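You operate a simulated robot arm through the tools that you are given. There is no shell and no other tool. Be economical: measure what you need, move in short steps, check, and stop when the job is done.

Carry out the task below with a simulated robot arm. There is one attempt and no reset: what you move stays moved.

## Task
Put the brass fitting labelled "D5" from the top of the grey stand on top of the orange test gauge and the brass fitting labelled "D7" on the top of the valve four cart. Turn the wrench collar to 4 Nm. Open the right tool cabinet top drawer, take the silver threaded stud and put it in the inside of the right tool cabinet top drawer and shut the drawer again. Fetch the gold threaded stud and stand it on top of the red holder. Take the black bolt and put it on top of the blue holder. Take the silver bolt and leave it on the yellow card on the top tray of the red trolley. Take the steel elbow and leave it on top of the blue pipe spool. Fetch the green ring gauge and set it on top of the red pipe spool. Open the caps cabinet door, take the red cap from the shelf of the caps cabinet and leave it on the blue cover and shut the door again. Open the green bin lid. Any order will do. Set down upright: gold threaded stud, black bolt, silver bolt.

The check looks at the end state, three seconds after you hand in, the way a careful person would. Anything else that was tipped, shoved, dropped, spilled or broken makes it a failure. Lids that push on must go on centred and level and be pressed home; caps that screw on are set level and turned clockwise until they are tight.

## Robot
A 7-joint arm with a two-finger parallel gripper on a trunk, on a base that drives. Base frame: it is fixed to the floor where the robot stands at the start and does not move with it; the origin is under the middle of the robot, x ahead of it, y to its left, z up; the surface under the hand at the start is at about z = 700. Units: mm, rad, N and s.
Its first joint turns from -2.897 to 2.897 rad. Places, roughly: black bolt (4x3x9 cm) [9600, 5600, 900]; blue cover [9250, 8500, 1000]; blue holder (7x7x9 cm) [9500, 5500, 900]; blue pipe spool (9x9x11 cm) [6300, 7500, 900]; brass fitting [1000, -250, 750]; caps cabinet door [9200, 6000, 500]; gold threaded stud (2x2x6 cm) [9600, 5300, 900]; green bin lid [-1000, 0, 800]; green ring gauge (6x6x2 cm) [6500, 8700, 900]; inside of the right tool cabinet top drawer [5400, 2500, 800]; orange test gauge [1000, -250, 750]; red cap (9x9x4 cm) [9300, 5900, 500]; red holder (7x7x9 cm) [9500, 5800, 900]; red pipe spool (9x9x11 cm) [6400, 9100, 900]; right tool cabinet top drawer [5400, 2600, 800]; silver bolt (4x3x9 cm) [5600, 2400, 900]; silver threaded stud (2x2x6 cm) [9500, 5300, 900]; steel elbow (5x5x3 cm) [6400, 7300, 900]; top of the valve four cart [700, 2700, 700]; wrench collar [9300, 4800, 1000]; yellow card [7000, 2500, 750]. Payload 1.57 kg.
Tool frame: the origin (TCP) lies between the finger pads and is the grasp point; the fingertips stand 30 mm ahead of it; z points along the fingers, y is the line along which they close. Largest opening 80 mm; finger width 17, thickness 12; the body of the gripper, 40 by 82 mm, starts 80 mm behind the TCP.
Orientation is told as [roll, pitch, yaw] about the base's x, y, z axes, in that order, counted from this pose: with the fingers straight down and closing along the base's y, the tool's x points along the base's -x, its y along +y and its z along -z.

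## Interface
- The arm moves only by the tool play_rows. Its argument "moves" is text: rows parted by semicolons, each of 7 numbers parted by spaces: the shift along the tool's x, y, z in units of 250 mm (1.0 is 250 mm), then the turn, a rotation vector about the tool's x, y, z in units of 90 degrees (1.0 is 90 degrees), then the opening, from 0 (shut) to 1 (fully open). In form: tx ty tz rx ry rz grip; .... A call has 1 to 10 rows; each row is the pose to reach, as a shift and turn from the pose commanded when the call began, along the tool's axes at that moment. A call with a number of a shift or a turn outside -1 to 1 is refused whole. Each row takes 0.2 s and may step no farther than 50 mm and 0.15 rad from the row before; otherwise, or with a gripper value out of range, the whole call is refused. A pose out of reach is approached as far as the arm can. The call stops where the force on the tool passes 40 N (or 10 N more than at its start, if that is more) or the arm is blocked; 0.2 s more then pass. The fingers move at their own pace (about 153 mm/s each) and stop on an object; they squeeze with about 35 N. The grip force told is the motor's: it shows also when the fingers shut on nothing. Time passes only in rows, and 0.2 s behind the last, so rows that repeat a pose let the fingers close. The reply holds the time, the measured pose of the TCP, the force on the tool along the base axes, the opening and the grip force, in the units named above and with some noise, with the torque about the TCP (base axes, N m) and any sound that the robot's microphone picked up, and new pictures: "pictures" is both (left out), scene, wrist or none.
- Cameras (640 x 400 px; columns grow to the right, rows downward): "scene" is now at [-24.2, 188.8, 1344.9]; the picture's right is [-0.03, -1.00, 0.00], its down [-0.78, 0.02, -0.63] and it looks along [0.63, -0.02, -0.78] (base axes); focal length 214 px, centre (320, 200). "wrist" rides on the gripper at [72, -7, -122] in the tool frame; the picture's right is [0.09, 1.00, 0.00], its down [-0.84, 0.08, -0.54] and it looks along [-0.54, 0.05, 0.84] (tool axes); focal length 238 px, centre (320, 200). There is no depth. A picture from a camera that has moved, and an enlarged one, comes with that camera's place and axes in the base frame and with its lens.
- drive_base(legs): drives the robot by 1 to 6 legs, each [ahead, left, turn to the left] in mm, mm and rad, along the robot's own axes; the way and the turn of a leg run together, so that a leg with both is an arc; at most 1500 mm and 3.142 rad a leg. The arm and the cameras ride along, it lands a little off, and it stops where it bumps. It gives what a move gives, and a new picture of the scene camera.
- pan_tilt(pan, tilt): turns the head with the scene camera to pan (to the left, within 2.496 rad either way) and tilt (down, from -0.506 to 1.204), counted from straight ahead of the robot. It gives what a move gives, and a new picture of the scene camera.
- enlarge(camera, box): a new picture of the part [left, top, right, bottom] of that camera's present view, enlarged. It takes no simulated time.
- finish_job(): hands the job in; it is judged then, once.

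Work in short steps. Places have to be worked out from the pictures, the camera data and where the tool is seen: move nearer, look again, correct. Check each grasp and each placing, and mend what went wrong. You have 567 turns and 360 pictures in all, those below and enlarged ones among them. Open the gripper and draw the arm clear of the work before you hand the job in, unless the task says otherwise; then end with one line.

The tools are called after "Call:" as name(argument=value, ...) on one line, values as JSON. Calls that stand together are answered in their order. play_rows: Moves the arm, as the interface text tells. Its arguments: {"type":"object","properties":{"moves":{"type":"string"},"pictures":{"type":"string","enum":["both","scene","wrist","none"]}},"required":["moves"]} The other tools are called the same way: drive_base (legs) drives the base; pan_tilt (pan, tilt) turns the head that bears the scene camera; enlarge (camera, box) takes an enlarged picture of a part of a camera's view; finish_job () hands the job in.

At the start:

```text
time: 0.0
position: [577.4, -247.1, 1471.5]
ee_rot: [-0.001, 0.002, 0.0]
force: [-0.6, -0.1, -0.1]
wrist_torque: [0.03, 0.0, -0.01]
finger_gap: 80.0
grip_force: 0.1
robot x, y, heading: [1.7, 3.0, 0.001]
head pan, tilt: [-0.03, 0.89]
```

scene: 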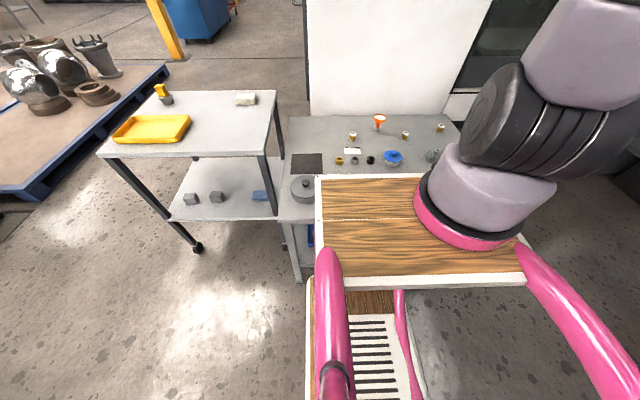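
wrist: 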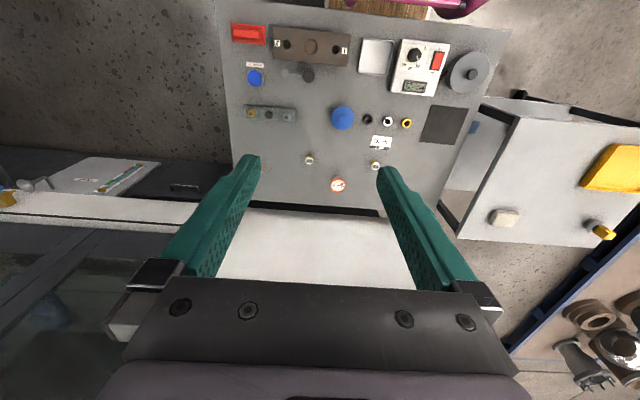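

I start by enlarging the table ahead to find the fittings, the gauge and the labels.

Call:
enlarge(camera="wrist", box=[220, 10, 500, 210])

Call:
enlarge(camera="scene", box=[280, 90, 480, 210])

```text
2.00 times, centred on (360, 110) of wrist
camera zoom: at [505.1, -253.0, 1594.5], right [-0.09, 1.0, 0.0], down [0.84, 0.08, 0.54], along [0.54, 0.05, -0.84], focal length 477 px, centre (240, 380)
```

zoom: 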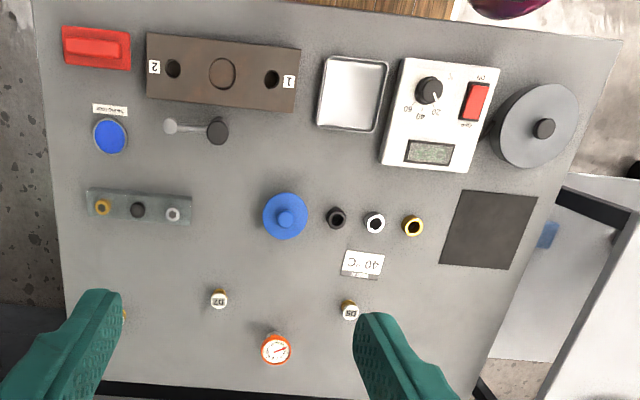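

```text
3.20 times, centred on (380, 150) of scene
camera zoom: at [-24.2, 188.8, 1344.9], right [-0.03, -1.0, 0.0], down [-0.78, 0.02, -0.63], along [0.63, -0.02, -0.78], focal length 686 px, centre (128, 360)
```

zoom: 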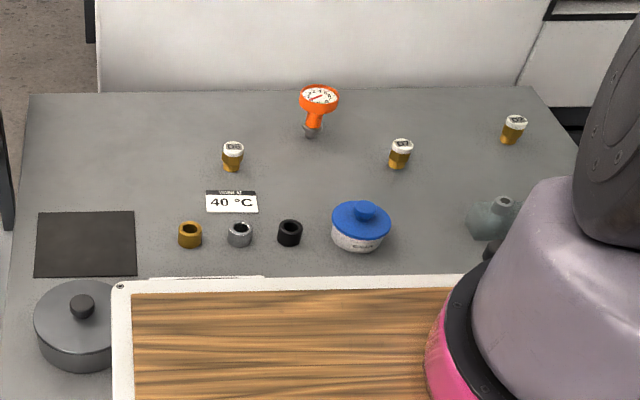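

D5 sits near (877,-2), D7 near (869,-260) and the gauge near (969,-143). I lower the arm for a closer look.

Call:
play_rows(moves="-0.11 0.06 0.14 0 0 0 1; -0.22 0.12 0.28 0 0 0 1; -0.33 0.18 0.42 0 0 0 1; -0.44 0.24 0.56 0 0 0 1; -0.55 0.3 0.7 0 0 0 1; -0.66 0.36 0.84 0 0 0 1; -0.77 0.42 0.98 0 0 0 1", pictures="none")

Call:
play_rows(moves="0 0 0.19 0 0 0 1; 0 0 0.38 0 0 0 1; 0 0 0.57 0 0 0 1; 0 0 0.76 0 0 0 1; 0 0 0.9 0 0 0 1")

```text
time: 1.6
position: [770.4, -141.9, 1228.4]
ee_rot: [0.0, -0.003, 0.001]
force: [-0.5, -0.4, -0.1]
wrist_torque: [0.03, -0.02, -0.03]
finger_gap: 80.2
grip_force: 0.2
robot x, y, heading: [-0.9, -3.8, -0.003]
head pan, tilt: [-0.03, 0.89]
```

```text
time: 2.8
position: [766.9, -142.5, 999.8]
ee_rot: [-0.001, -0.001, 0.0]
force: [0.4, 0.2, 0.9]
wrist_torque: [-0.05, -0.01, -0.01]
finger_gap: 79.8
grip_force: 0.0
robot x, y, heading: [-1.5, -0.0, 0.001]
head pan, tilt: [-0.03, 0.89]
camera scene: at [-24.6, 188.9, 1344.9], right [-0.03, -1.0, 0.0], down [-0.78, 0.02, -0.63], along [0.63, -0.02, -0.78], focal length 214 px, centre (320, 200)
camera wrist: at [695.5, -147.5, 1123.7], right [-0.09, 1.0, 0.0], down [0.84, 0.08, 0.54], along [0.54, 0.05, -0.84], focal length 238 px, centre (320, 200)
```

scene: 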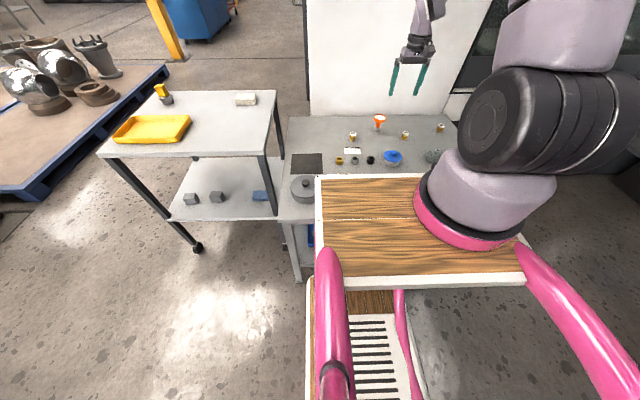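
wrist: 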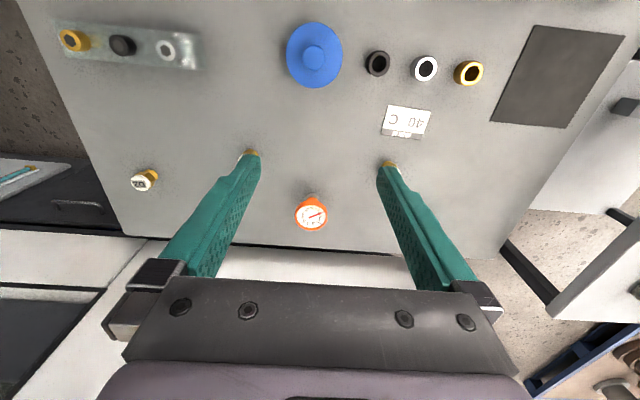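

The dial of the gauge faces up and is level, near (969,-140,756). I now hover above D5 at about (878,0).

Call:
play_rows(moves="-0.088 0.114 0.13 0 0 0 1; -0.176 0.228 0.26 0 0 0 1; -0.264 0.342 0.39 0 0 0 1; -0.352 0.456 0.52 0 0 0 1; -0.436 0.57 0.65 0 0 0 1")

```text
time: 4.0
position: [877.9, -0.2, 840.0]
ee_rot: [0.0, -0.002, -0.003]
force: [0.2, 0.1, 0.5]
wrist_torque: [0.01, 0.04, 0.02]
finger_gap: 79.9
grip_force: 0.0
robot x, y, heading: [-4.3, -1.5, 0.001]
head pan, tilt: [-0.03, 0.89]
camera scene: at [-24.6, 188.5, 1344.9], right [-0.03, -1.0, 0.0], down [-0.78, 0.02, -0.63], along [0.63, -0.02, -0.78], focal length 214 px, centre (320, 200)
camera wrist: at [805.6, -5.5, 962.1], right [-0.09, 1.0, 0.0], down [0.84, 0.08, 0.54], along [0.54, 0.05, -0.84], focal length 238 px, centre (320, 200)
```

scene: 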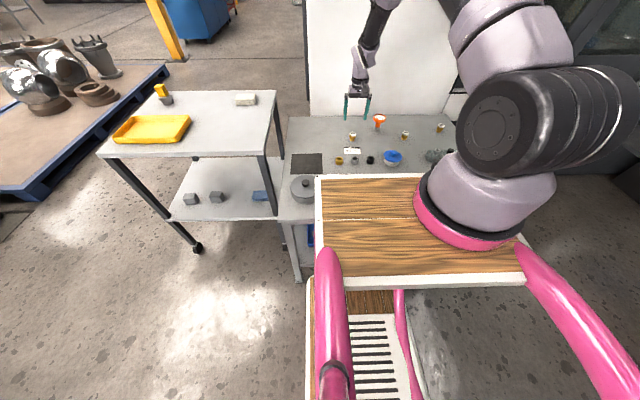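
wrist: 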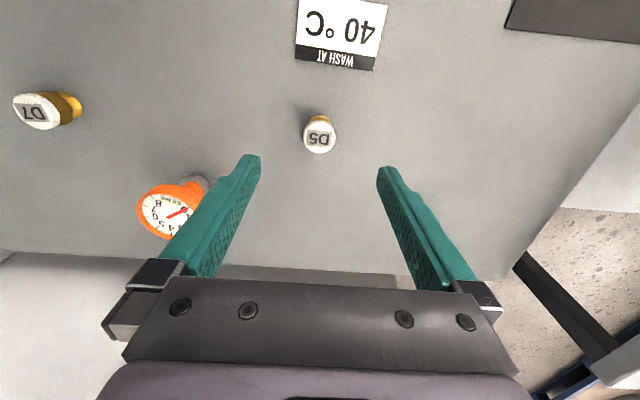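

D5 is centred between the fingers at (878,0). I go down to z≈738 and close.

Call:
play_rows(moves="0 0 0.15 0 0 0 1; 0 0 0.3 0 0 0 1; 0 0 0.404 0 0 0 1; 0 0 0.404 0 0 0 0; 0 0 0.404 0 0 0 0; 0 0 0.404 0 0 0 0")

```text
time: 5.4
position: [880.1, 2.4, 738.2]
ee_rot: [0.0, 0.001, 0.001]
force: [0.6, -0.9, 0.7]
wrist_torque: [0.04, -0.03, -0.01]
finger_gap: 31.9
grip_force: 34.4
robot x, y, heading: [-0.7, -2.6, 0.002]
head pan, tilt: [-0.03, 0.89]
camera scene: at [-24.2, 188.8, 1344.9], right [-0.03, -1.0, 0.0], down [-0.78, 0.02, -0.63], along [0.63, -0.02, -0.78], focal length 214 px, centre (320, 200)
camera wrist: at [807.2, -4.3, 860.8], right [-0.09, 1.0, 0.0], down [0.84, 0.08, 0.54], along [0.54, 0.05, -0.84], focal length 238 px, centre (320, 200)
```

scene: 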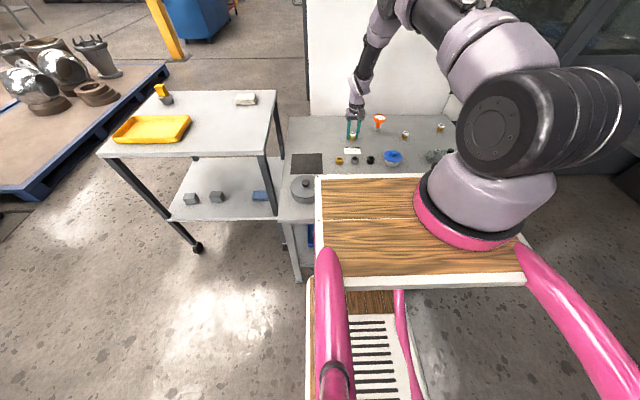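
wrist: 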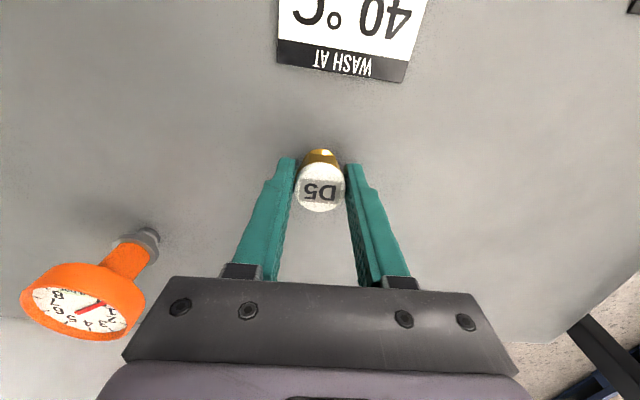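

D5 is held (31.9 mm). I lift it and move near the gauge to look again.

Call:
play_rows(moves="0 0 -0.19 0 0 0 0; 0 0 -0.38 0 0 0 0; 0 0 -0.57 0 0 0 0; -0.05 -0.14 -0.6 0 0 0 0; -0.1 -0.28 -0.6 0 0 0 0; -0.15 -0.4 -0.6 0 0 0 0; -0.15 -0.4 -0.6 0 0 0 0")

```text
time: 7.0
position: [914.8, -102.4, 889.1]
ee_rot: [0.0, -0.001, -0.001]
force: [-0.3, -0.4, -0.9]
wrist_torque: [-0.02, -0.02, 0.02]
finger_gap: 31.9
grip_force: 34.7
robot x, y, heading: [-0.6, -1.6, -0.001]
head pan, tilt: [-0.03, 0.89]
camera scene: at [-24.2, 188.8, 1344.9], right [-0.03, -1.0, 0.0], down [-0.78, 0.02, -0.63], along [0.63, -0.02, -0.78], focal length 214 px, centre (320, 200)
camera wrist: at [843.4, -108.0, 1010.9], right [-0.09, 1.0, 0.0], down [0.84, 0.08, 0.54], along [0.54, 0.05, -0.84], focal length 238 px, centre (320, 200)
```

scene: 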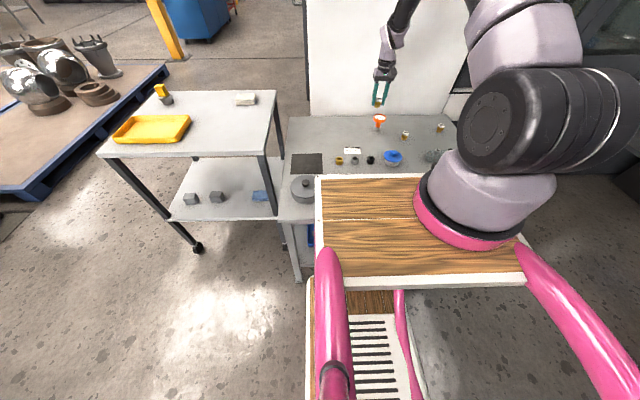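
wrist: 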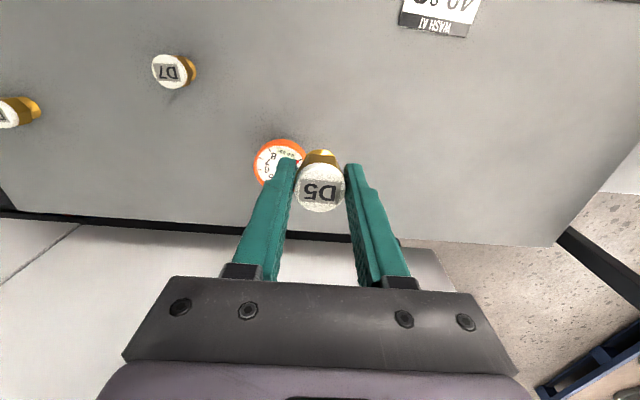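

Two rays meet at the dial's centre, near (957,-142) with the top at z≈768. I move over it with the fitting's bottom about 20 mm above.

Call:
play_rows(moves="-0.08 -0.09 0 0 0 0 0; -0.164 -0.168 0.05 0 0 0 0; -0.164 -0.168 0.16 0 0 0 0; -0.164 -0.168 0.24 0 0 0 0; -0.164 -0.168 0.24 0 0 0 0")

Call:
enlarge(camera="scene", box=[340, 80, 420, 130])

```text
time: 8.2
position: [958.0, -141.9, 828.0]
ee_rot: [0.001, 0.0, -0.001]
force: [-1.3, 0.4, -1.8]
wrist_torque: [-0.02, 0.02, 0.0]
finger_gap: 32.1
grip_force: 35.3
robot x, y, heading: [0.8, -1.4, 0.002]
head pan, tilt: [-0.03, 0.89]
camera scene: at [-24.2, 188.8, 1344.9], right [-0.03, -1.0, 0.0], down [-0.78, 0.02, -0.63], along [0.63, -0.02, -0.78], focal length 214 px, centre (320, 200)
camera wrist: at [886.7, -147.7, 950.2], right [-0.09, 1.0, 0.0], down [0.84, 0.08, 0.54], along [0.54, 0.05, -0.84], focal length 238 px, centre (320, 200)
```

scene: 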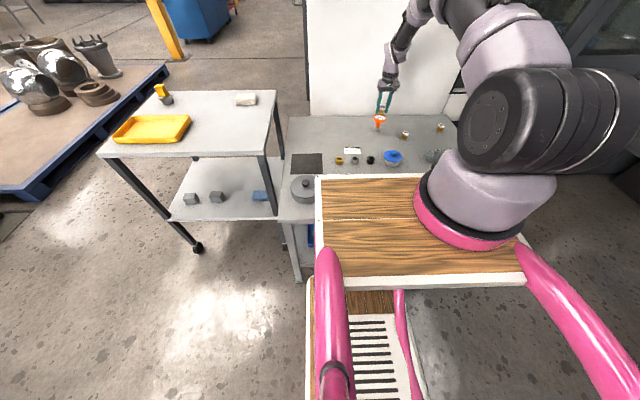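
wrist: 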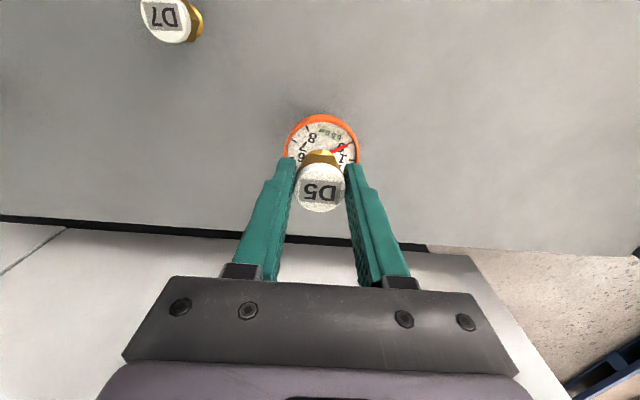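

```text
8.00 times, centred on (380, 105) of scene
camera zoom: at [-24.2, 188.8, 1344.9], right [-0.03, -1.0, 0.0], down [-0.78, 0.02, -0.63], along [0.63, -0.02, -0.78], focal length 1716 px, centre (-160, 960)
```

zoom: 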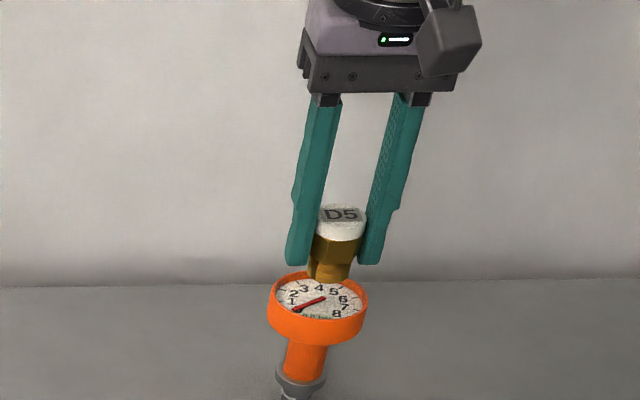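

The fitting is nearly centred (a 2 mm correction remains). I lower in small steps.

Call:
play_rows(moves="0.008 0.006 0.03 0 0 0 0; 0.008 0.006 0.055 0 0 0 0; 0.008 0.006 0.07 0 0 0 0; 0.008 0.006 0.08 0 0 0 0", pictures="none")

Call:
enlarge(camera="scene", box=[340, 80, 420, 130])

```text
time: 9.2
position: [956.8, -140.3, 811.6]
ee_rot: [0.0, -0.007, 0.001]
force: [-1.9, 0.6, 34.0]
wrist_torque: [0.01, 0.03, -0.01]
finger_gap: 32.1
grip_force: 35.3
robot x, y, heading: [1.2, -3.3, 0.004]
head pan, tilt: [-0.03, 0.89]
```

```text
8.00 times, centred on (380, 105) of scene
camera zoom: at [-25.7, 189.0, 1344.8], right [-0.03, -1.0, 0.0], down [-0.78, 0.02, -0.63], along [0.63, -0.02, -0.78], focal length 1716 px, centre (-160, 960)
```

zoom: 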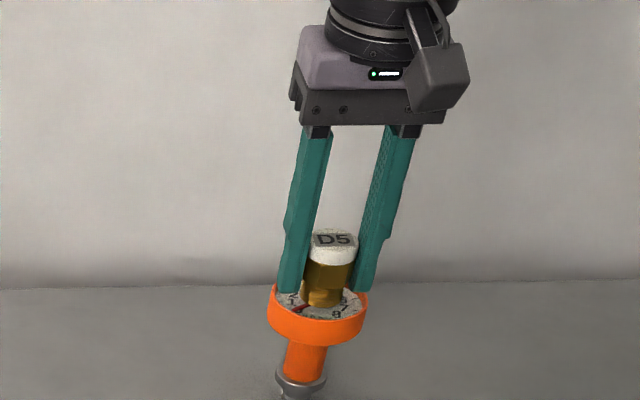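

Contact is felt (34 N). I ease off, open part way and lift.

Call:
play_rows(moves="0 0 -0.014 0 0 0 0; 0 0 -0.014 0 0 0 0; 0 0 -0.014 0 0 0 0.6; 0 0 -0.014 0 0 0 0.6; 0 0 -0.1 0 0 0 0.7; 0 0 -0.25 0 0 0 0.8; 0 0 -0.44 0 0 0 1")

Call:
enlarge(camera="scene", box=[340, 80, 420, 130])

```text
time: 10.8
position: [955.0, -138.0, 918.4]
ee_rot: [0.001, 0.004, 0.001]
force: [-0.2, 0.0, -1.9]
wrist_torque: [0.0, 0.02, -0.01]
finger_gap: 80.2
grip_force: 0.0
robot x, y, heading: [0.8, 0.8, 0.001]
head pan, tilt: [-0.03, 0.89]
camera scene: at [-23.7, 188.7, 1344.9], right [-0.03, -1.0, 0.0], down [-0.78, 0.02, -0.63], along [0.63, -0.02, -0.78], focal length 214 px, centre (320, 200)
camera wrist: at [882.7, -145.3, 1040.8], right [-0.09, 1.0, 0.0], down [0.84, 0.08, 0.54], along [0.54, 0.05, -0.84], focal length 238 px, centre (320, 200)
```

scene: 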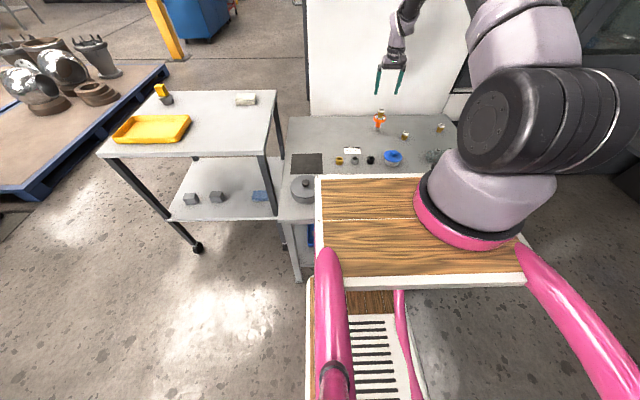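
wrist: 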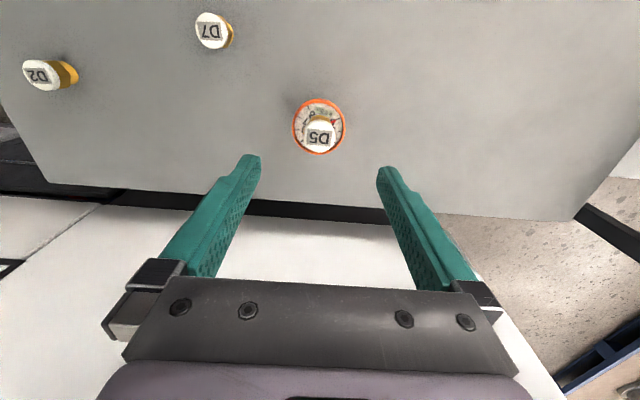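

```text
8.00 times, centred on (380, 105) of scene
camera zoom: at [-23.7, 188.7, 1344.9], right [-0.03, -1.0, 0.0], down [-0.78, 0.02, -0.63], along [0.63, -0.02, -0.78], focal length 1716 px, centre (-160, 960)
```

zoom: 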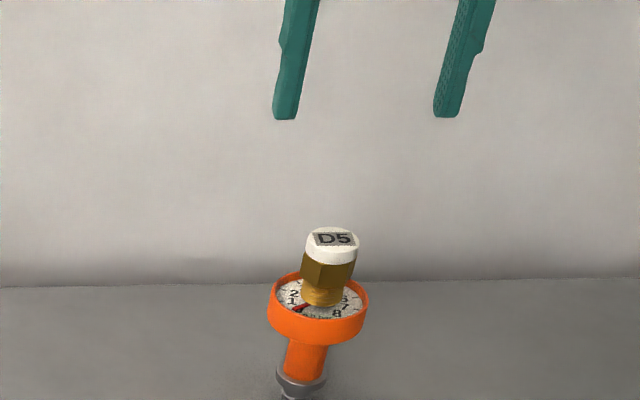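

D5 stands upright in the dial. Next is D7 at about (877,-261).

Call:
play_rows(moves="0.1 -0.16 0 0 0 0 1; 0.2 -0.32 0 0 0 0 1; 0.31 -0.482 0 0 0 0 1; 0.31 -0.482 0.19 0 0 0 1; 0.31 -0.482 0.32 0 0 0 1; 0.31 -0.482 0.32 0 0 0 1", pictures="wrist")

```text
time: 12.2
position: [874.2, -260.0, 836.9]
ee_rot: [0.0, 0.0, 0.002]
force: [0.2, 0.2, -0.1]
wrist_torque: [0.02, 0.02, 0.01]
finger_gap: 80.0
grip_force: 0.0
robot x, y, heading: [-0.9, -0.6, 0.001]
head pan, tilt: [-0.03, 0.89]
camera wrist: at [802.5, -265.9, 959.1], right [-0.09, 1.0, 0.0], down [0.84, 0.08, 0.54], along [0.54, 0.05, -0.84], focal length 238 px, centre (320, 200)
```

wrist: 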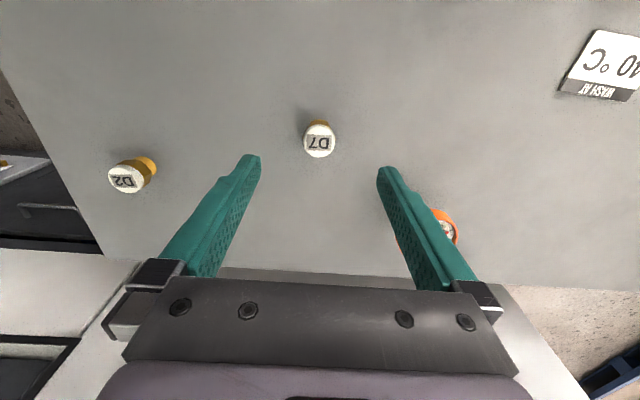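

D7 is well centred; I go down and grip it, then lift.

Call:
play_rows(moves="0 0 0.19 0 0 0 1; 0 0 0.38 0 0 0 1; 0 0 0.4 0 0 0 1; 0 0 0.4 0 0 0 0; 0 0 0.4 0 0 0 0; 0 0 0.4 0 0 0 0; 0 0 0.2 0 0 0 0; 0 0 0.0 0 0 0 0; 0 0 -0.2 0 0 0 0; 0 0 -0.4 0 0 0 0", pictures="wrist")

Call:
pan_tilt(pan=0.8, tilt=0.5)

Call:
pan_tilt(pan=1.7, tilt=0.5)

Call:
pan_tilt(pan=2.49, tilt=0.5)

```text
time: 14.4
position: [877.3, -262.8, 938.4]
ee_rot: [0.0, 0.003, 0.0]
force: [0.5, -0.1, -1.2]
wrist_torque: [-0.01, 0.04, -0.05]
finger_gap: 32.0
grip_force: 35.4
robot x, y, heading: [-2.5, -1.0, 0.002]
head pan, tilt: [-0.03, 0.89]
camera wrist: at [804.9, -268.2, 1060.4], right [-0.09, 1.0, 0.0], down [0.84, 0.08, 0.54], along [0.54, 0.05, -0.84], focal length 238 px, centre (320, 200)
```

wrist: 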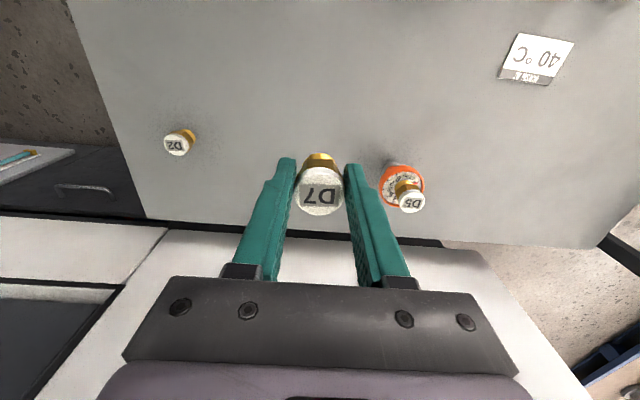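

```text
time: 15.6
position: [877.9, -262.6, 938.3]
ee_rot: [0.001, 0.0, 0.001]
force: [0.1, -0.3, -1.3]
wrist_torque: [-0.01, 0.0, -0.01]
finger_gap: 31.7
grip_force: 34.7
robot x, y, heading: [0.8, 2.4, -0.002]
head pan, tilt: [0.799, 0.499]
camera scene: at [-36.7, 256.2, 1378.0], right [0.72, -0.7, 0.0], down [-0.33, -0.34, -0.88], along [0.61, 0.63, -0.48], focal length 214 px, centre (320, 200)
```

scene: 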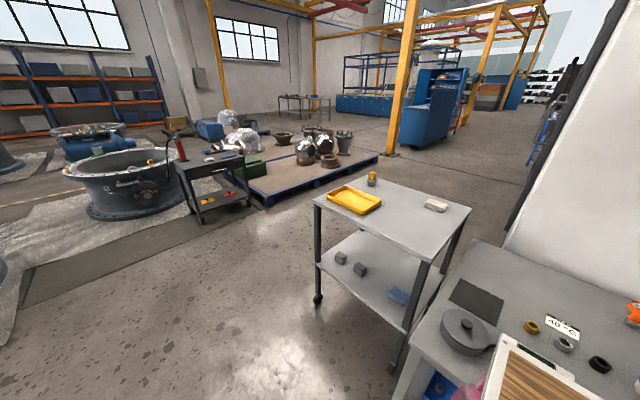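

```text
time: 16.8
position: [877.3, -262.8, 937.2]
ee_rot: [-0.001, 0.0, -0.001]
force: [-0.4, 0.2, -1.7]
wrist_torque: [-0.03, 0.0, -0.03]
finger_gap: 32.0
grip_force: 35.1
robot x, y, heading: [1.4, -0.9, 0.001]
head pan, tilt: [1.7, 0.499]
camera scene: at [-111.8, 281.2, 1378.0], right [0.99, 0.13, 0.0], down [0.06, -0.47, -0.88], along [-0.11, 0.87, -0.48], focal length 214 px, centre (320, 200)
```

scene: 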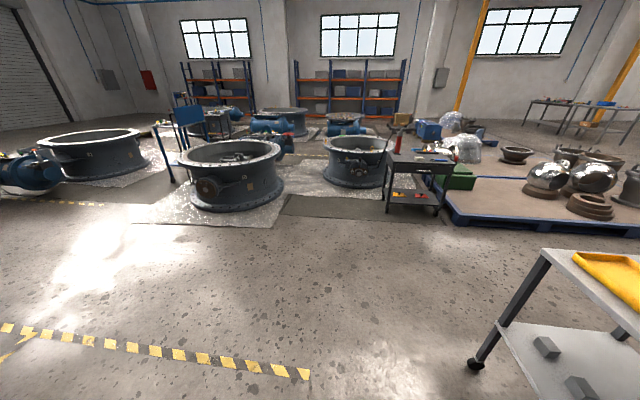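

```text
time: 17.9
position: [877.2, -262.3, 938.4]
ee_rot: [0.001, 0.0, 0.0]
force: [-0.2, 0.2, -1.3]
wrist_torque: [0.03, 0.0, 0.0]
finger_gap: 31.9
grip_force: 34.8
robot x, y, heading: [0.4, 2.6, -0.001]
head pan, tilt: [2.491, 0.499]
camera scene: at [-172.5, 246.2, 1378.0], right [0.61, 0.8, 0.0], down [0.38, -0.29, -0.88], along [-0.7, 0.53, -0.48], focal length 214 px, centre (320, 200)
```

scene: 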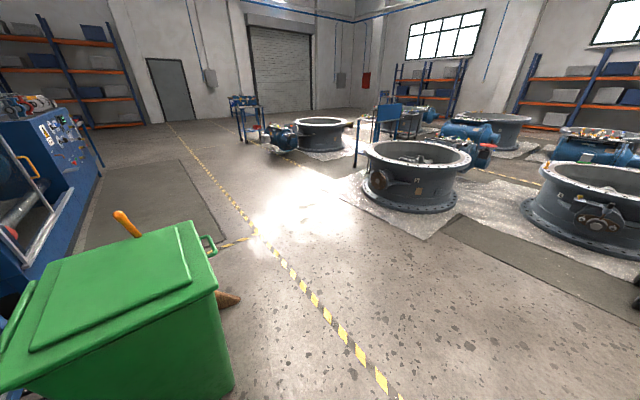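

D7 is held. The valve four cart is the dark trolley beyond the bench trolley. I draw the arm in, then back off a little and drive to the left.

Call:
play_rows(moves="0 0 -0.19 0 0 0 0; 0.1 0 -0.35 0 0 0 0; 0.23 0 -0.5 0 0 0 0; 0.36 0 -0.64 0 0 0 0; 0.49 0 -0.78 0 0 0 0; 0.62 0 -0.92 0 0 0 0; 0.78 0 -1 0 0 0 0; 0.95 0 -1 0 0 0 0; 1 0 -1 0 0 0 0", pictures="none")

Call:
drive_base(legs=[[-150, 0, 0], [0, 1400, 0], [0, 0, 1.571]])

Call:
pan_tilt(pan=0, tilt=0.6)

```text
time: 19.9
position: [626.3, -260.3, 1188.3]
ee_rot: [-0.002, 0.001, 0.0]
force: [0.6, -0.2, -1.8]
wrist_torque: [-0.02, 0.02, -0.02]
finger_gap: 32.0
grip_force: 35.2
robot x, y, heading: [-2.4, -0.3, -0.001]
head pan, tilt: [2.491, 0.499]
```

```text
time: 31.6
position: [112.8, 2002.2, 1188.8]
ee_rot: [-0.001, -0.002, 1.58]
force: [0.3, -0.4, -1.0]
wrist_torque: [-0.03, 0.01, -0.01]
finger_gap: 32.0
grip_force: 35.2
robot x, y, heading: [-141.6, 1371.7, 1.582]
head pan, tilt: [2.491, 0.499]
camera scene: at [-385.5, 1198.3, 1378.0], right [-0.8, 0.6, 0.0], down [0.29, 0.38, -0.88], along [-0.53, -0.7, -0.48], focal length 214 px, centre (320, 200)
```

scene: 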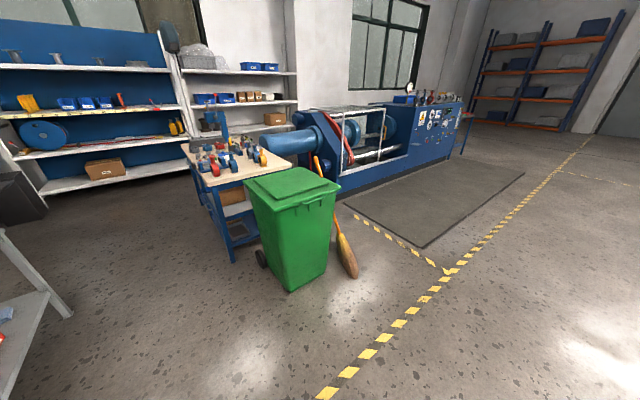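

```text
time: 33.9
position: [113.0, 2002.0, 1189.0]
ee_rot: [0.0, 0.002, 1.58]
force: [-0.5, 0.5, -1.2]
wrist_torque: [-0.03, 0.0, -0.01]
finger_gap: 31.9
grip_force: 35.1
robot x, y, heading: [-144.4, 1373.5, 1.587]
head pan, tilt: [0.0, 0.6]
camera scene: at [-331.8, 1359.6, 1368.9], right [1.0, 0.01, 0.0], down [0.01, -0.56, -0.83], along [-0.01, 0.82, -0.56], focal length 214 px, centre (320, 200)
```

scene: 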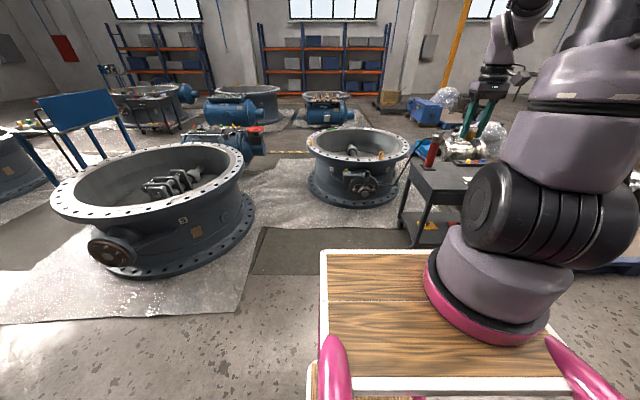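

I turn the head to the cart to locate it and read any labels.

Call:
pan_tilt(pan=-0.5, tilt=0.6)

Call:
enlarge(camera="scene", box=[180, 100, 340, 200])

```text
time: 34.8
position: [113.1, 2001.2, 1188.3]
ee_rot: [0.0, 0.001, 1.58]
force: [-0.3, 0.5, -1.0]
wrist_torque: [0.03, 0.04, 0.01]
finger_gap: 31.9
grip_force: 35.1
robot x, y, heading: [-139.9, 1372.4, 1.583]
head pan, tilt: [-0.499, 0.6]
camera scene: at [-289.4, 1349.2, 1368.9], right [0.88, -0.47, 0.0], down [-0.27, -0.5, -0.83], along [0.39, 0.73, -0.57], focal length 214 px, centre (320, 200)
```

scene: 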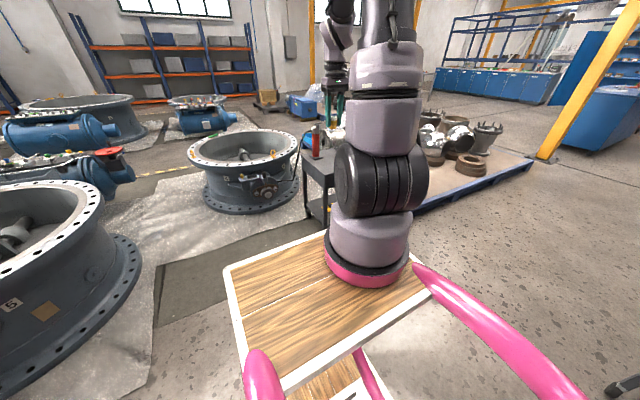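

```text
4.00 times, centred on (260, 150) of scene
camera zoom: at [-289.4, 1349.2, 1368.9], right [0.88, -0.47, 0.0], down [-0.27, -0.5, -0.83], along [0.39, 0.73, -0.57], focal length 858 px, centre (560, 400)
```

zoom: 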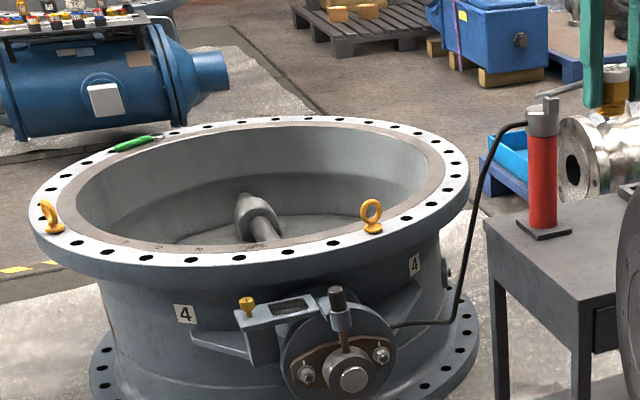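

Valve 4 has the dark cart beside it (tabletop's left edge at x≈337, y from 2448 to 2838). I look down at my own arm base to learn where its axis is.

Call:
pan_tilt(pan=-0.6, tilt=1.1)

```text
time: 35.7
position: [112.4, 2000.7, 1187.9]
ee_rot: [-0.001, 0.002, 1.58]
force: [-0.8, -0.7, -1.3]
wrist_torque: [-0.01, -0.01, -0.01]
finger_gap: 32.0
grip_force: 34.9
robot x, y, heading: [-143.3, 1373.5, 1.576]
head pan, tilt: [-0.6, 1.1]
camera scene: at [-295.8, 1323.6, 1330.4], right [0.83, -0.56, 0.0], down [-0.5, -0.74, -0.45], along [0.25, 0.38, -0.89], focal length 214 px, centre (320, 200)
```

scene: 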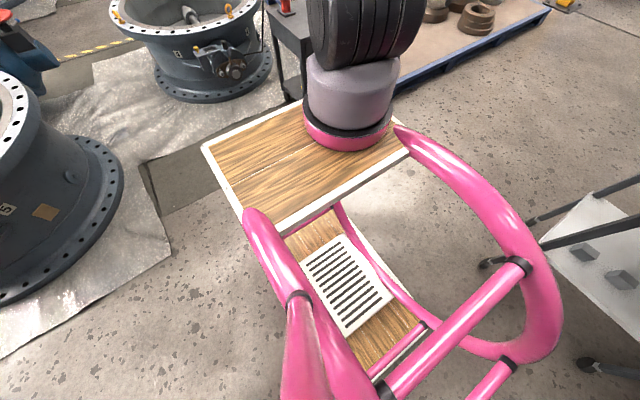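

The tray front is roughly 360 mm ahead of the robot's middle. I drive ahead to y≈1900, then right to x≈600, and look at the cart top.

Call:
drive_base(legs=[[500, 0, 0], [0, -720, 0]])

Call:
pan_tilt(pan=-0.1, tilt=0.85)

Call:
play_rows(moves="0 0 0 0 0 0 0", pictures="wrist")

```text
time: 42.1
position: [801.2, 2515.0, 1189.1]
ee_rot: [0.001, -0.001, 1.586]
force: [0.5, 0.2, -1.6]
wrist_torque: [0.0, 0.02, 0.04]
finger_gap: 31.7
grip_force: 34.8
robot x, y, heading: [550.6, 1881.8, 1.587]
head pan, tilt: [-0.6, 1.1]
camera scene: at [398.0, 1834.3, 1330.3], right [0.83, -0.55, 0.0], down [-0.49, -0.74, -0.45], along [0.25, 0.38, -0.89], focal length 214 px, centre (320, 200)
```

scene: 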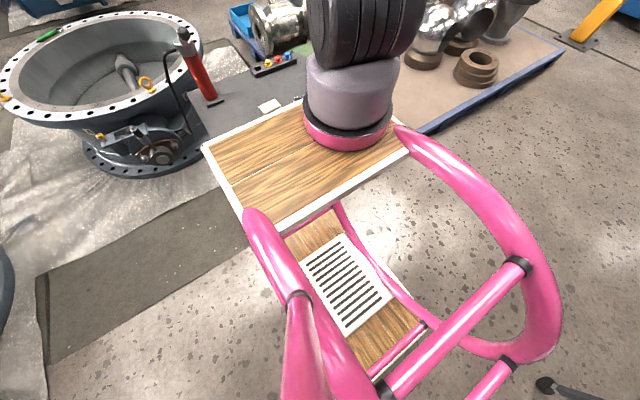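

```text
time: 43.0
position: [800.9, 2514.6, 1188.1]
ee_rot: [-0.001, -0.002, 1.586]
force: [0.3, 0.5, -1.0]
wrist_torque: [-0.02, -0.01, -0.03]
finger_gap: 31.7
grip_force: 35.0
robot x, y, heading: [553.2, 1883.3, 1.587]
head pan, tilt: [-0.099, 0.85]
camera scene: at [369.7, 1859.5, 1348.0], right [1.0, -0.08, 0.0], down [-0.06, -0.75, -0.66], along [0.06, 0.66, -0.75], focal length 214 px, centre (320, 200)
```

scene: 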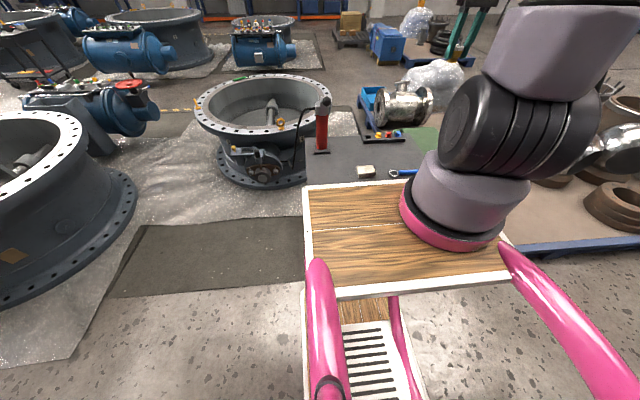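

```text
time: 43.4
position: [801.2, 2515.2, 1189.7]
ee_rot: [0.001, -0.001, 1.586]
force: [-0.5, 0.2, -0.4]
wrist_torque: [0.0, 0.04, 0.01]
finger_gap: 31.9
grip_force: 34.8
robot x, y, heading: [551.3, 1881.1, 1.591]
head pan, tilt: [-0.099, 0.85]
camera wrist: at [808.8, 2444.0, 1311.3], right [-0.99, -0.11, 0.0], down [-0.09, 0.84, 0.54], along [-0.06, 0.54, -0.84], focal length 238 px, centre (320, 200)
```

wrist: 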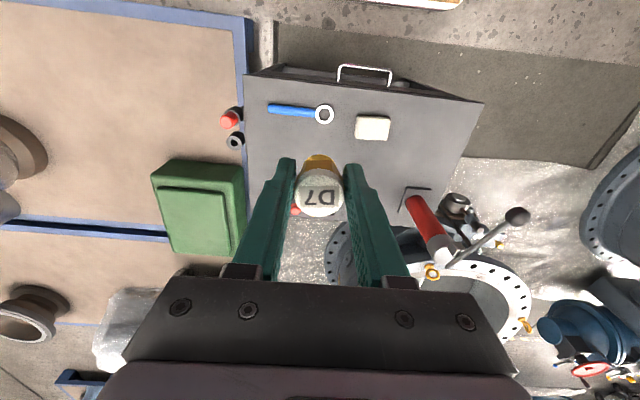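

I enlarge the cart top to choose a free spot.

Call:
enlarge(camera="scene", box=[290, 80, 450, 180])

```text
4.00 times, centred on (370, 130) of scene
camera zoom: at [369.6, 1859.5, 1348.0], right [1.0, -0.08, 0.0], down [-0.06, -0.75, -0.66], along [0.05, 0.66, -0.75], focal length 858 px, centre (120, 480)
```

zoom: 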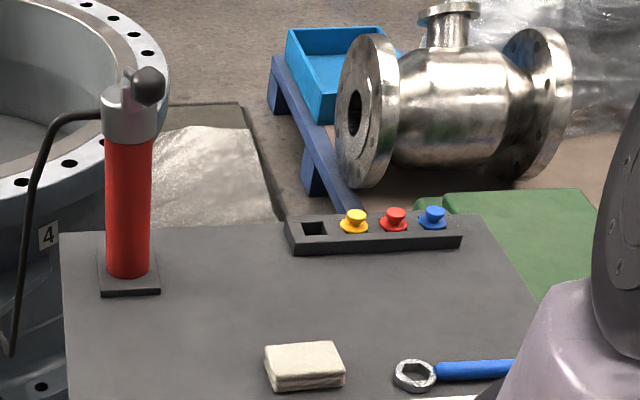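

I choose the free spot at about (620,2730), behind the white block and right of the pump; the top seems near z≈670. I move there first at height.

Call:
play_rows(moves="-0.109 0.0888 0.1 0 0 0 0; -0.218 0.178 0.2 0 0 0 0; -0.327 0.266 0.3 0 0 0 0; -0.436 0.355 0.4 0 0 0 0; -0.545 0.444 0.5 0 0 0 0; -0.654 0.533 0.6 0 0 0 0; -0.763 0.622 0.7 0 0 0 0; -0.872 0.71 0.85 0 0 0 0; -0.872 0.71 1 0 0 0 0")

```text
refused: row 8 steps farther than a row can; nothing moved
```

Call:
play_rows(moves="-0.109 0.0888 0.1 0 0 0 0; -0.218 0.178 0.2 0 0 0 0; -0.327 0.266 0.3 0 0 0 0; -0.436 0.355 0.4 0 0 0 0; -0.545 0.444 0.5 0 0 0 0; -0.654 0.533 0.6 0 0 0 0; -0.763 0.622 0.7 0 0 0 0; -0.872 0.71 0.82 0 0 0 0; -0.872 0.71 1 0 0 0 0; -0.872 0.71 1 0 0 0 0")

```text
time: 45.6
position: [620.3, 2729.0, 938.5]
ee_rot: [-0.001, -0.002, 1.586]
force: [1.2, 0.5, -0.5]
wrist_torque: [-0.01, -0.01, -0.01]
finger_gap: 31.6
grip_force: 34.9
robot x, y, heading: [553.4, 1886.7, 1.589]
head pan, tilt: [-0.099, 0.85]
camera scene: at [369.6, 1859.4, 1348.0], right [1.0, -0.08, 0.0], down [-0.06, -0.75, -0.66], along [0.05, 0.66, -0.75], focal length 214 px, centre (320, 200)
camera wrist: at [627.7, 2658.4, 1061.3], right [-0.99, -0.11, 0.0], down [-0.09, 0.84, 0.54], along [-0.06, 0.54, -0.84], focal length 238 px, centre (320, 200)
```

scene: 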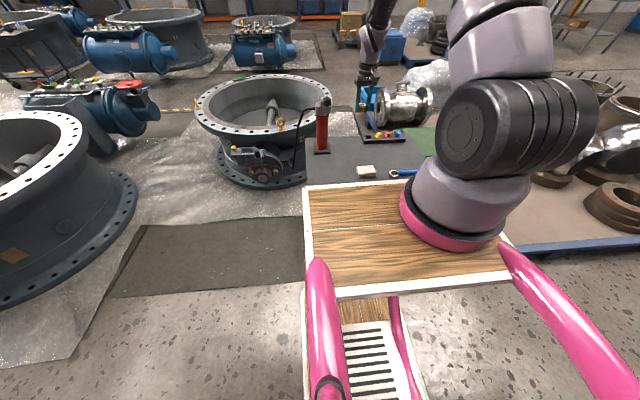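
wrist: 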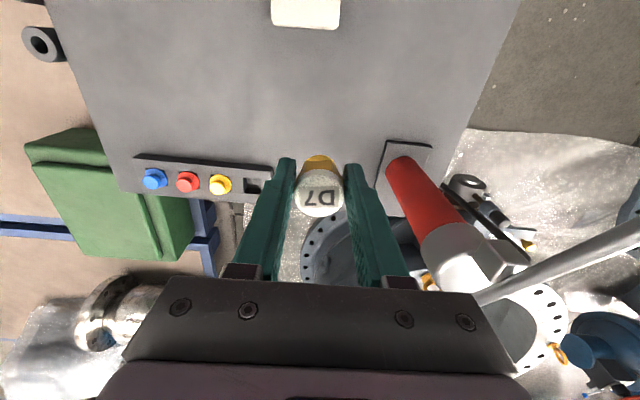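

The spot under the tool is clear. I go down to about 725, then slowly until contact.

Call:
play_rows(moves="0 0 0.19 0 0 0 0; 0 0 0.38 0 0 0 0; 0 0 0.57 0 0 0 0; 0 0 0.7 0 0 0 0; 0 0 0.8 0 0 0 0; 0 0 0.85 0 0 0 0; 0 0 0.87 0 0 0 0; 0 0 0.88 0 0 0 0", pictures="scene")

Call:
enlarge(camera="scene", box=[310, 100, 430, 175])

```text
time: 47.4
position: [620.2, 2730.0, 717.5]
ee_rot: [0.0, 0.0, 1.586]
force: [-0.1, -0.2, -0.7]
wrist_torque: [0.0, 0.01, 0.01]
finger_gap: 31.7
grip_force: 34.9
robot x, y, heading: [550.8, 1883.9, 1.583]
head pan, tilt: [-0.099, 0.85]
camera scene: at [369.6, 1859.5, 1348.0], right [1.0, -0.08, 0.0], down [-0.06, -0.75, -0.66], along [0.05, 0.66, -0.75], focal length 214 px, centre (320, 200)
```

scene: 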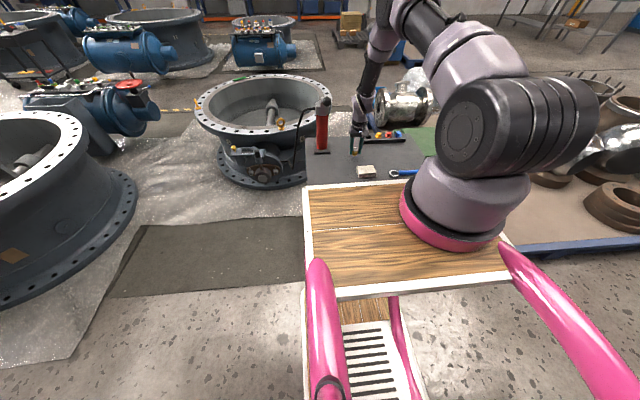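

```text
5.33 times, centred on (370, 138) of scene
camera zoom: at [369.6, 1859.5, 1348.0], right [1.0, -0.08, 0.0], down [-0.06, -0.75, -0.66], along [0.05, 0.66, -0.75], focal length 1144 px, centre (53, 533)
```

zoom: 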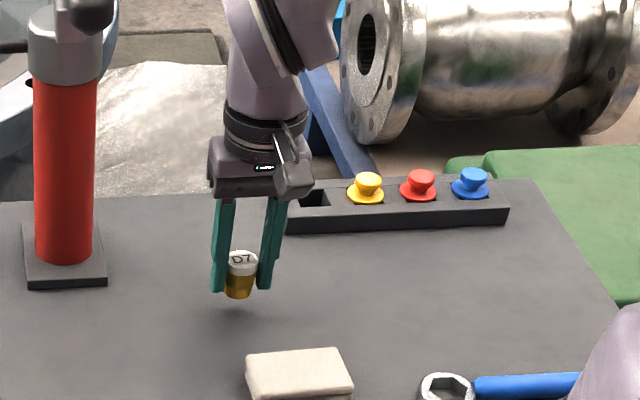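

No contact yet; I continue in small steps.

Call:
play_rows(moves="0 0 0.01 0 0 0 0; 0 0 0.02 0 0 0 0; 0 0 0.03 0 0 0 0; 0 0 0.04 0 0 0 0", pictures="none")

```text
time: 48.4
position: [619.3, 2731.2, 709.0]
ee_rot: [-0.002, 0.001, 1.585]
force: [0.6, 1.0, -2.0]
wrist_torque: [0.0, 0.02, 0.03]
finger_gap: 31.6
grip_force: 35.4
robot x, y, heading: [549.4, 1883.8, 1.588]
head pan, tilt: [-0.099, 0.85]
```

Call:
play_rows(moves="0 0 0.01 0 0 0 0; 0 0 0.02 0 0 0 0; 0 0 0.03 0 0 0 0; 0 0 0.04 0 0 0 0; 0 0 0.05 0 0 0 0; 0 0 0.06 0 0 0 0", pictures="none")

Call:
enlarge(camera="scene", box=[310, 100, 430, 175])

```text
time: 49.8
position: [620.2, 2731.9, 696.2]
ee_rot: [0.001, -0.004, 1.587]
force: [0.6, -6.1, 34.1]
wrist_torque: [0.08, 0.0, -0.12]
finger_gap: 31.7
grip_force: 35.4
robot x, y, heading: [553.3, 1883.0, 1.589]
head pan, tilt: [-0.099, 0.85]
```

```text
5.33 times, centred on (370, 138) of scene
camera zoom: at [369.5, 1858.0, 1348.0], right [1.0, -0.08, 0.0], down [-0.06, -0.75, -0.66], along [0.05, 0.66, -0.75], focal length 1144 px, centre (53, 533)
```

zoom: 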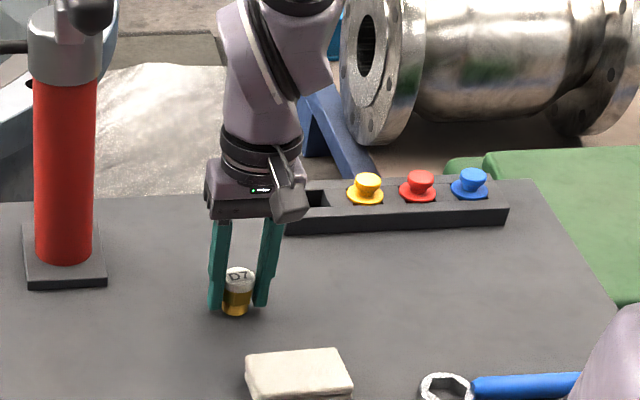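

Contact. I ease off, open and lift away.

Call:
play_rows(moves="0 0 -0.013 0 0 0 0; 0 0 -0.013 0 0 0 0; 0 0 -0.013 0 0 0 0.7; 0 0 -0.013 0 0 0 0.7; 0 0 -0.1 0 0 0 0.7; 0 0 -0.29 0 0 0 0.8; 0 0 -0.48 0 0 0 1; 0 0 -0.67 0 0 0 1; 0 0 -0.86 0 0 0 1; 0 0 -1 0 0 0 1", pictures="none")

Call:
enlarge(camera="scene", box=[310, 100, 430, 175])

```text
time: 52.0
position: [619.0, 2729.0, 944.9]
ee_rot: [-0.001, 0.003, 1.588]
force: [0.5, -0.3, -0.7]
wrist_torque: [-0.03, -0.04, 0.03]
finger_gap: 79.9
grip_force: 0.0
robot x, y, heading: [552.0, 1886.5, 1.588]
head pan, tilt: [-0.099, 0.85]
```

```text
5.33 times, centred on (370, 138) of scene
camera zoom: at [369.6, 1859.9, 1348.0], right [1.0, -0.08, 0.0], down [-0.06, -0.75, -0.66], along [0.05, 0.66, -0.75], focal length 1144 px, centre (53, 533)
```

zoom: 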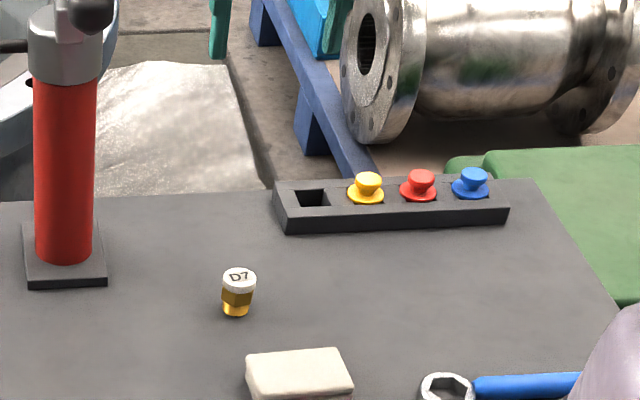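

D7 stands well. Next is the green bin: its hinge seems on the -y side (wheels) and its front faces +y. I retract the arm and drive round to face it from the +y side.

Call:
play_rows(moves="0 0 -0.19 0 0 0 1; 0.1 -0.05 -0.35 0 0 0 1; 0.23 -0.1 -0.5 0 0 0 1; 0.36 -0.15 -0.63 0 0 0 1; 0.5 -0.2 -0.74 0 0 0 1; 0.65 -0.26 -0.84 0 0 0 1; 0.8 -0.32 -0.94 0 0 0 1; 0.9 -0.4 -1 0 0 0 1", pictures="none")

Call:
drive_base(legs=[[0, 700, 0], [0, 0, 1.571], [700, 0, 0], [0, 0, 1.555], [600, 0, 0]])

Call:
pan_tilt(pan=0, tilt=0.6)

```text
refused: row 3 steps farther than a row can; nothing moved
```

```text
time: 53.6
position: [513.5, 2727.5, 944.8]
ee_rot: [-0.018, -0.001, 1.572]
force: [21.5, -1.6, 2.6]
wrist_torque: [0.05, 0.57, 0.16]
finger_gap: 61.3
grip_force: 0.0
robot x, y, heading: [426.9, 1875.5, 1.586]
head pan, tilt: [-0.099, 0.85]
stopped in leg 1: the force on the tool passed its limit at 51 N (the readings are from after the stop); the commanded pose is now the measured one
camera scene: at [243.2, 1857.3, 1348.1], right [1.0, -0.08, 0.0], down [-0.06, -0.75, -0.66], along [0.06, 0.66, -0.75], focal length 214 px, centre (320, 200)
```

scene: 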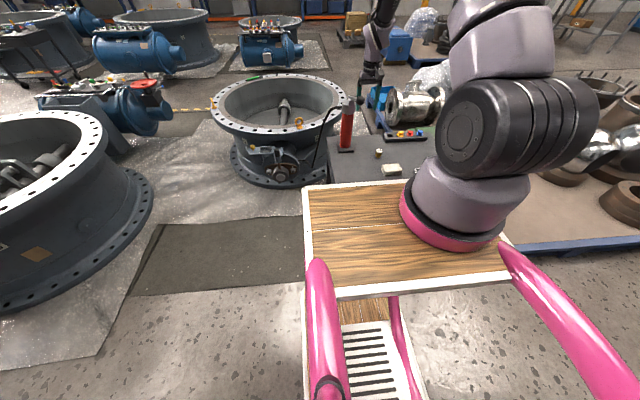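

```text
time: 54.4
position: [509.2, 2728.1, 945.1]
ee_rot: [-0.016, 0.0, 1.574]
force: [27.6, -2.0, 1.9]
wrist_torque: [0.05, 0.64, 0.14]
finger_gap: 55.2
grip_force: 0.0
robot x, y, heading: [425.3, 1884.0, 1.585]
head pan, tilt: [0.0, 0.6]
camera scene: at [235.6, 1867.7, 1369.0], right [1.0, 0.01, 0.0], down [0.01, -0.57, -0.82], along [-0.01, 0.82, -0.57], focal length 214 px, centre (320, 200)
```

scene: 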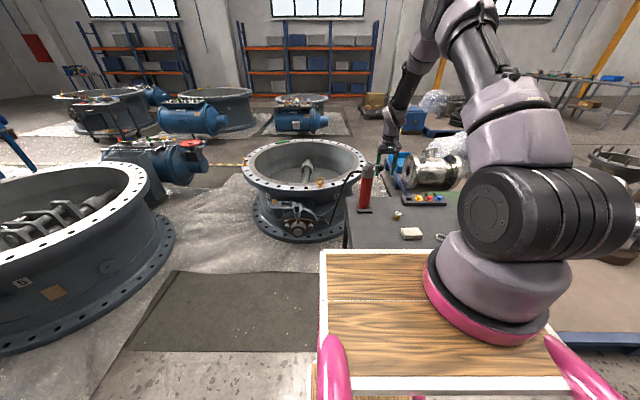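

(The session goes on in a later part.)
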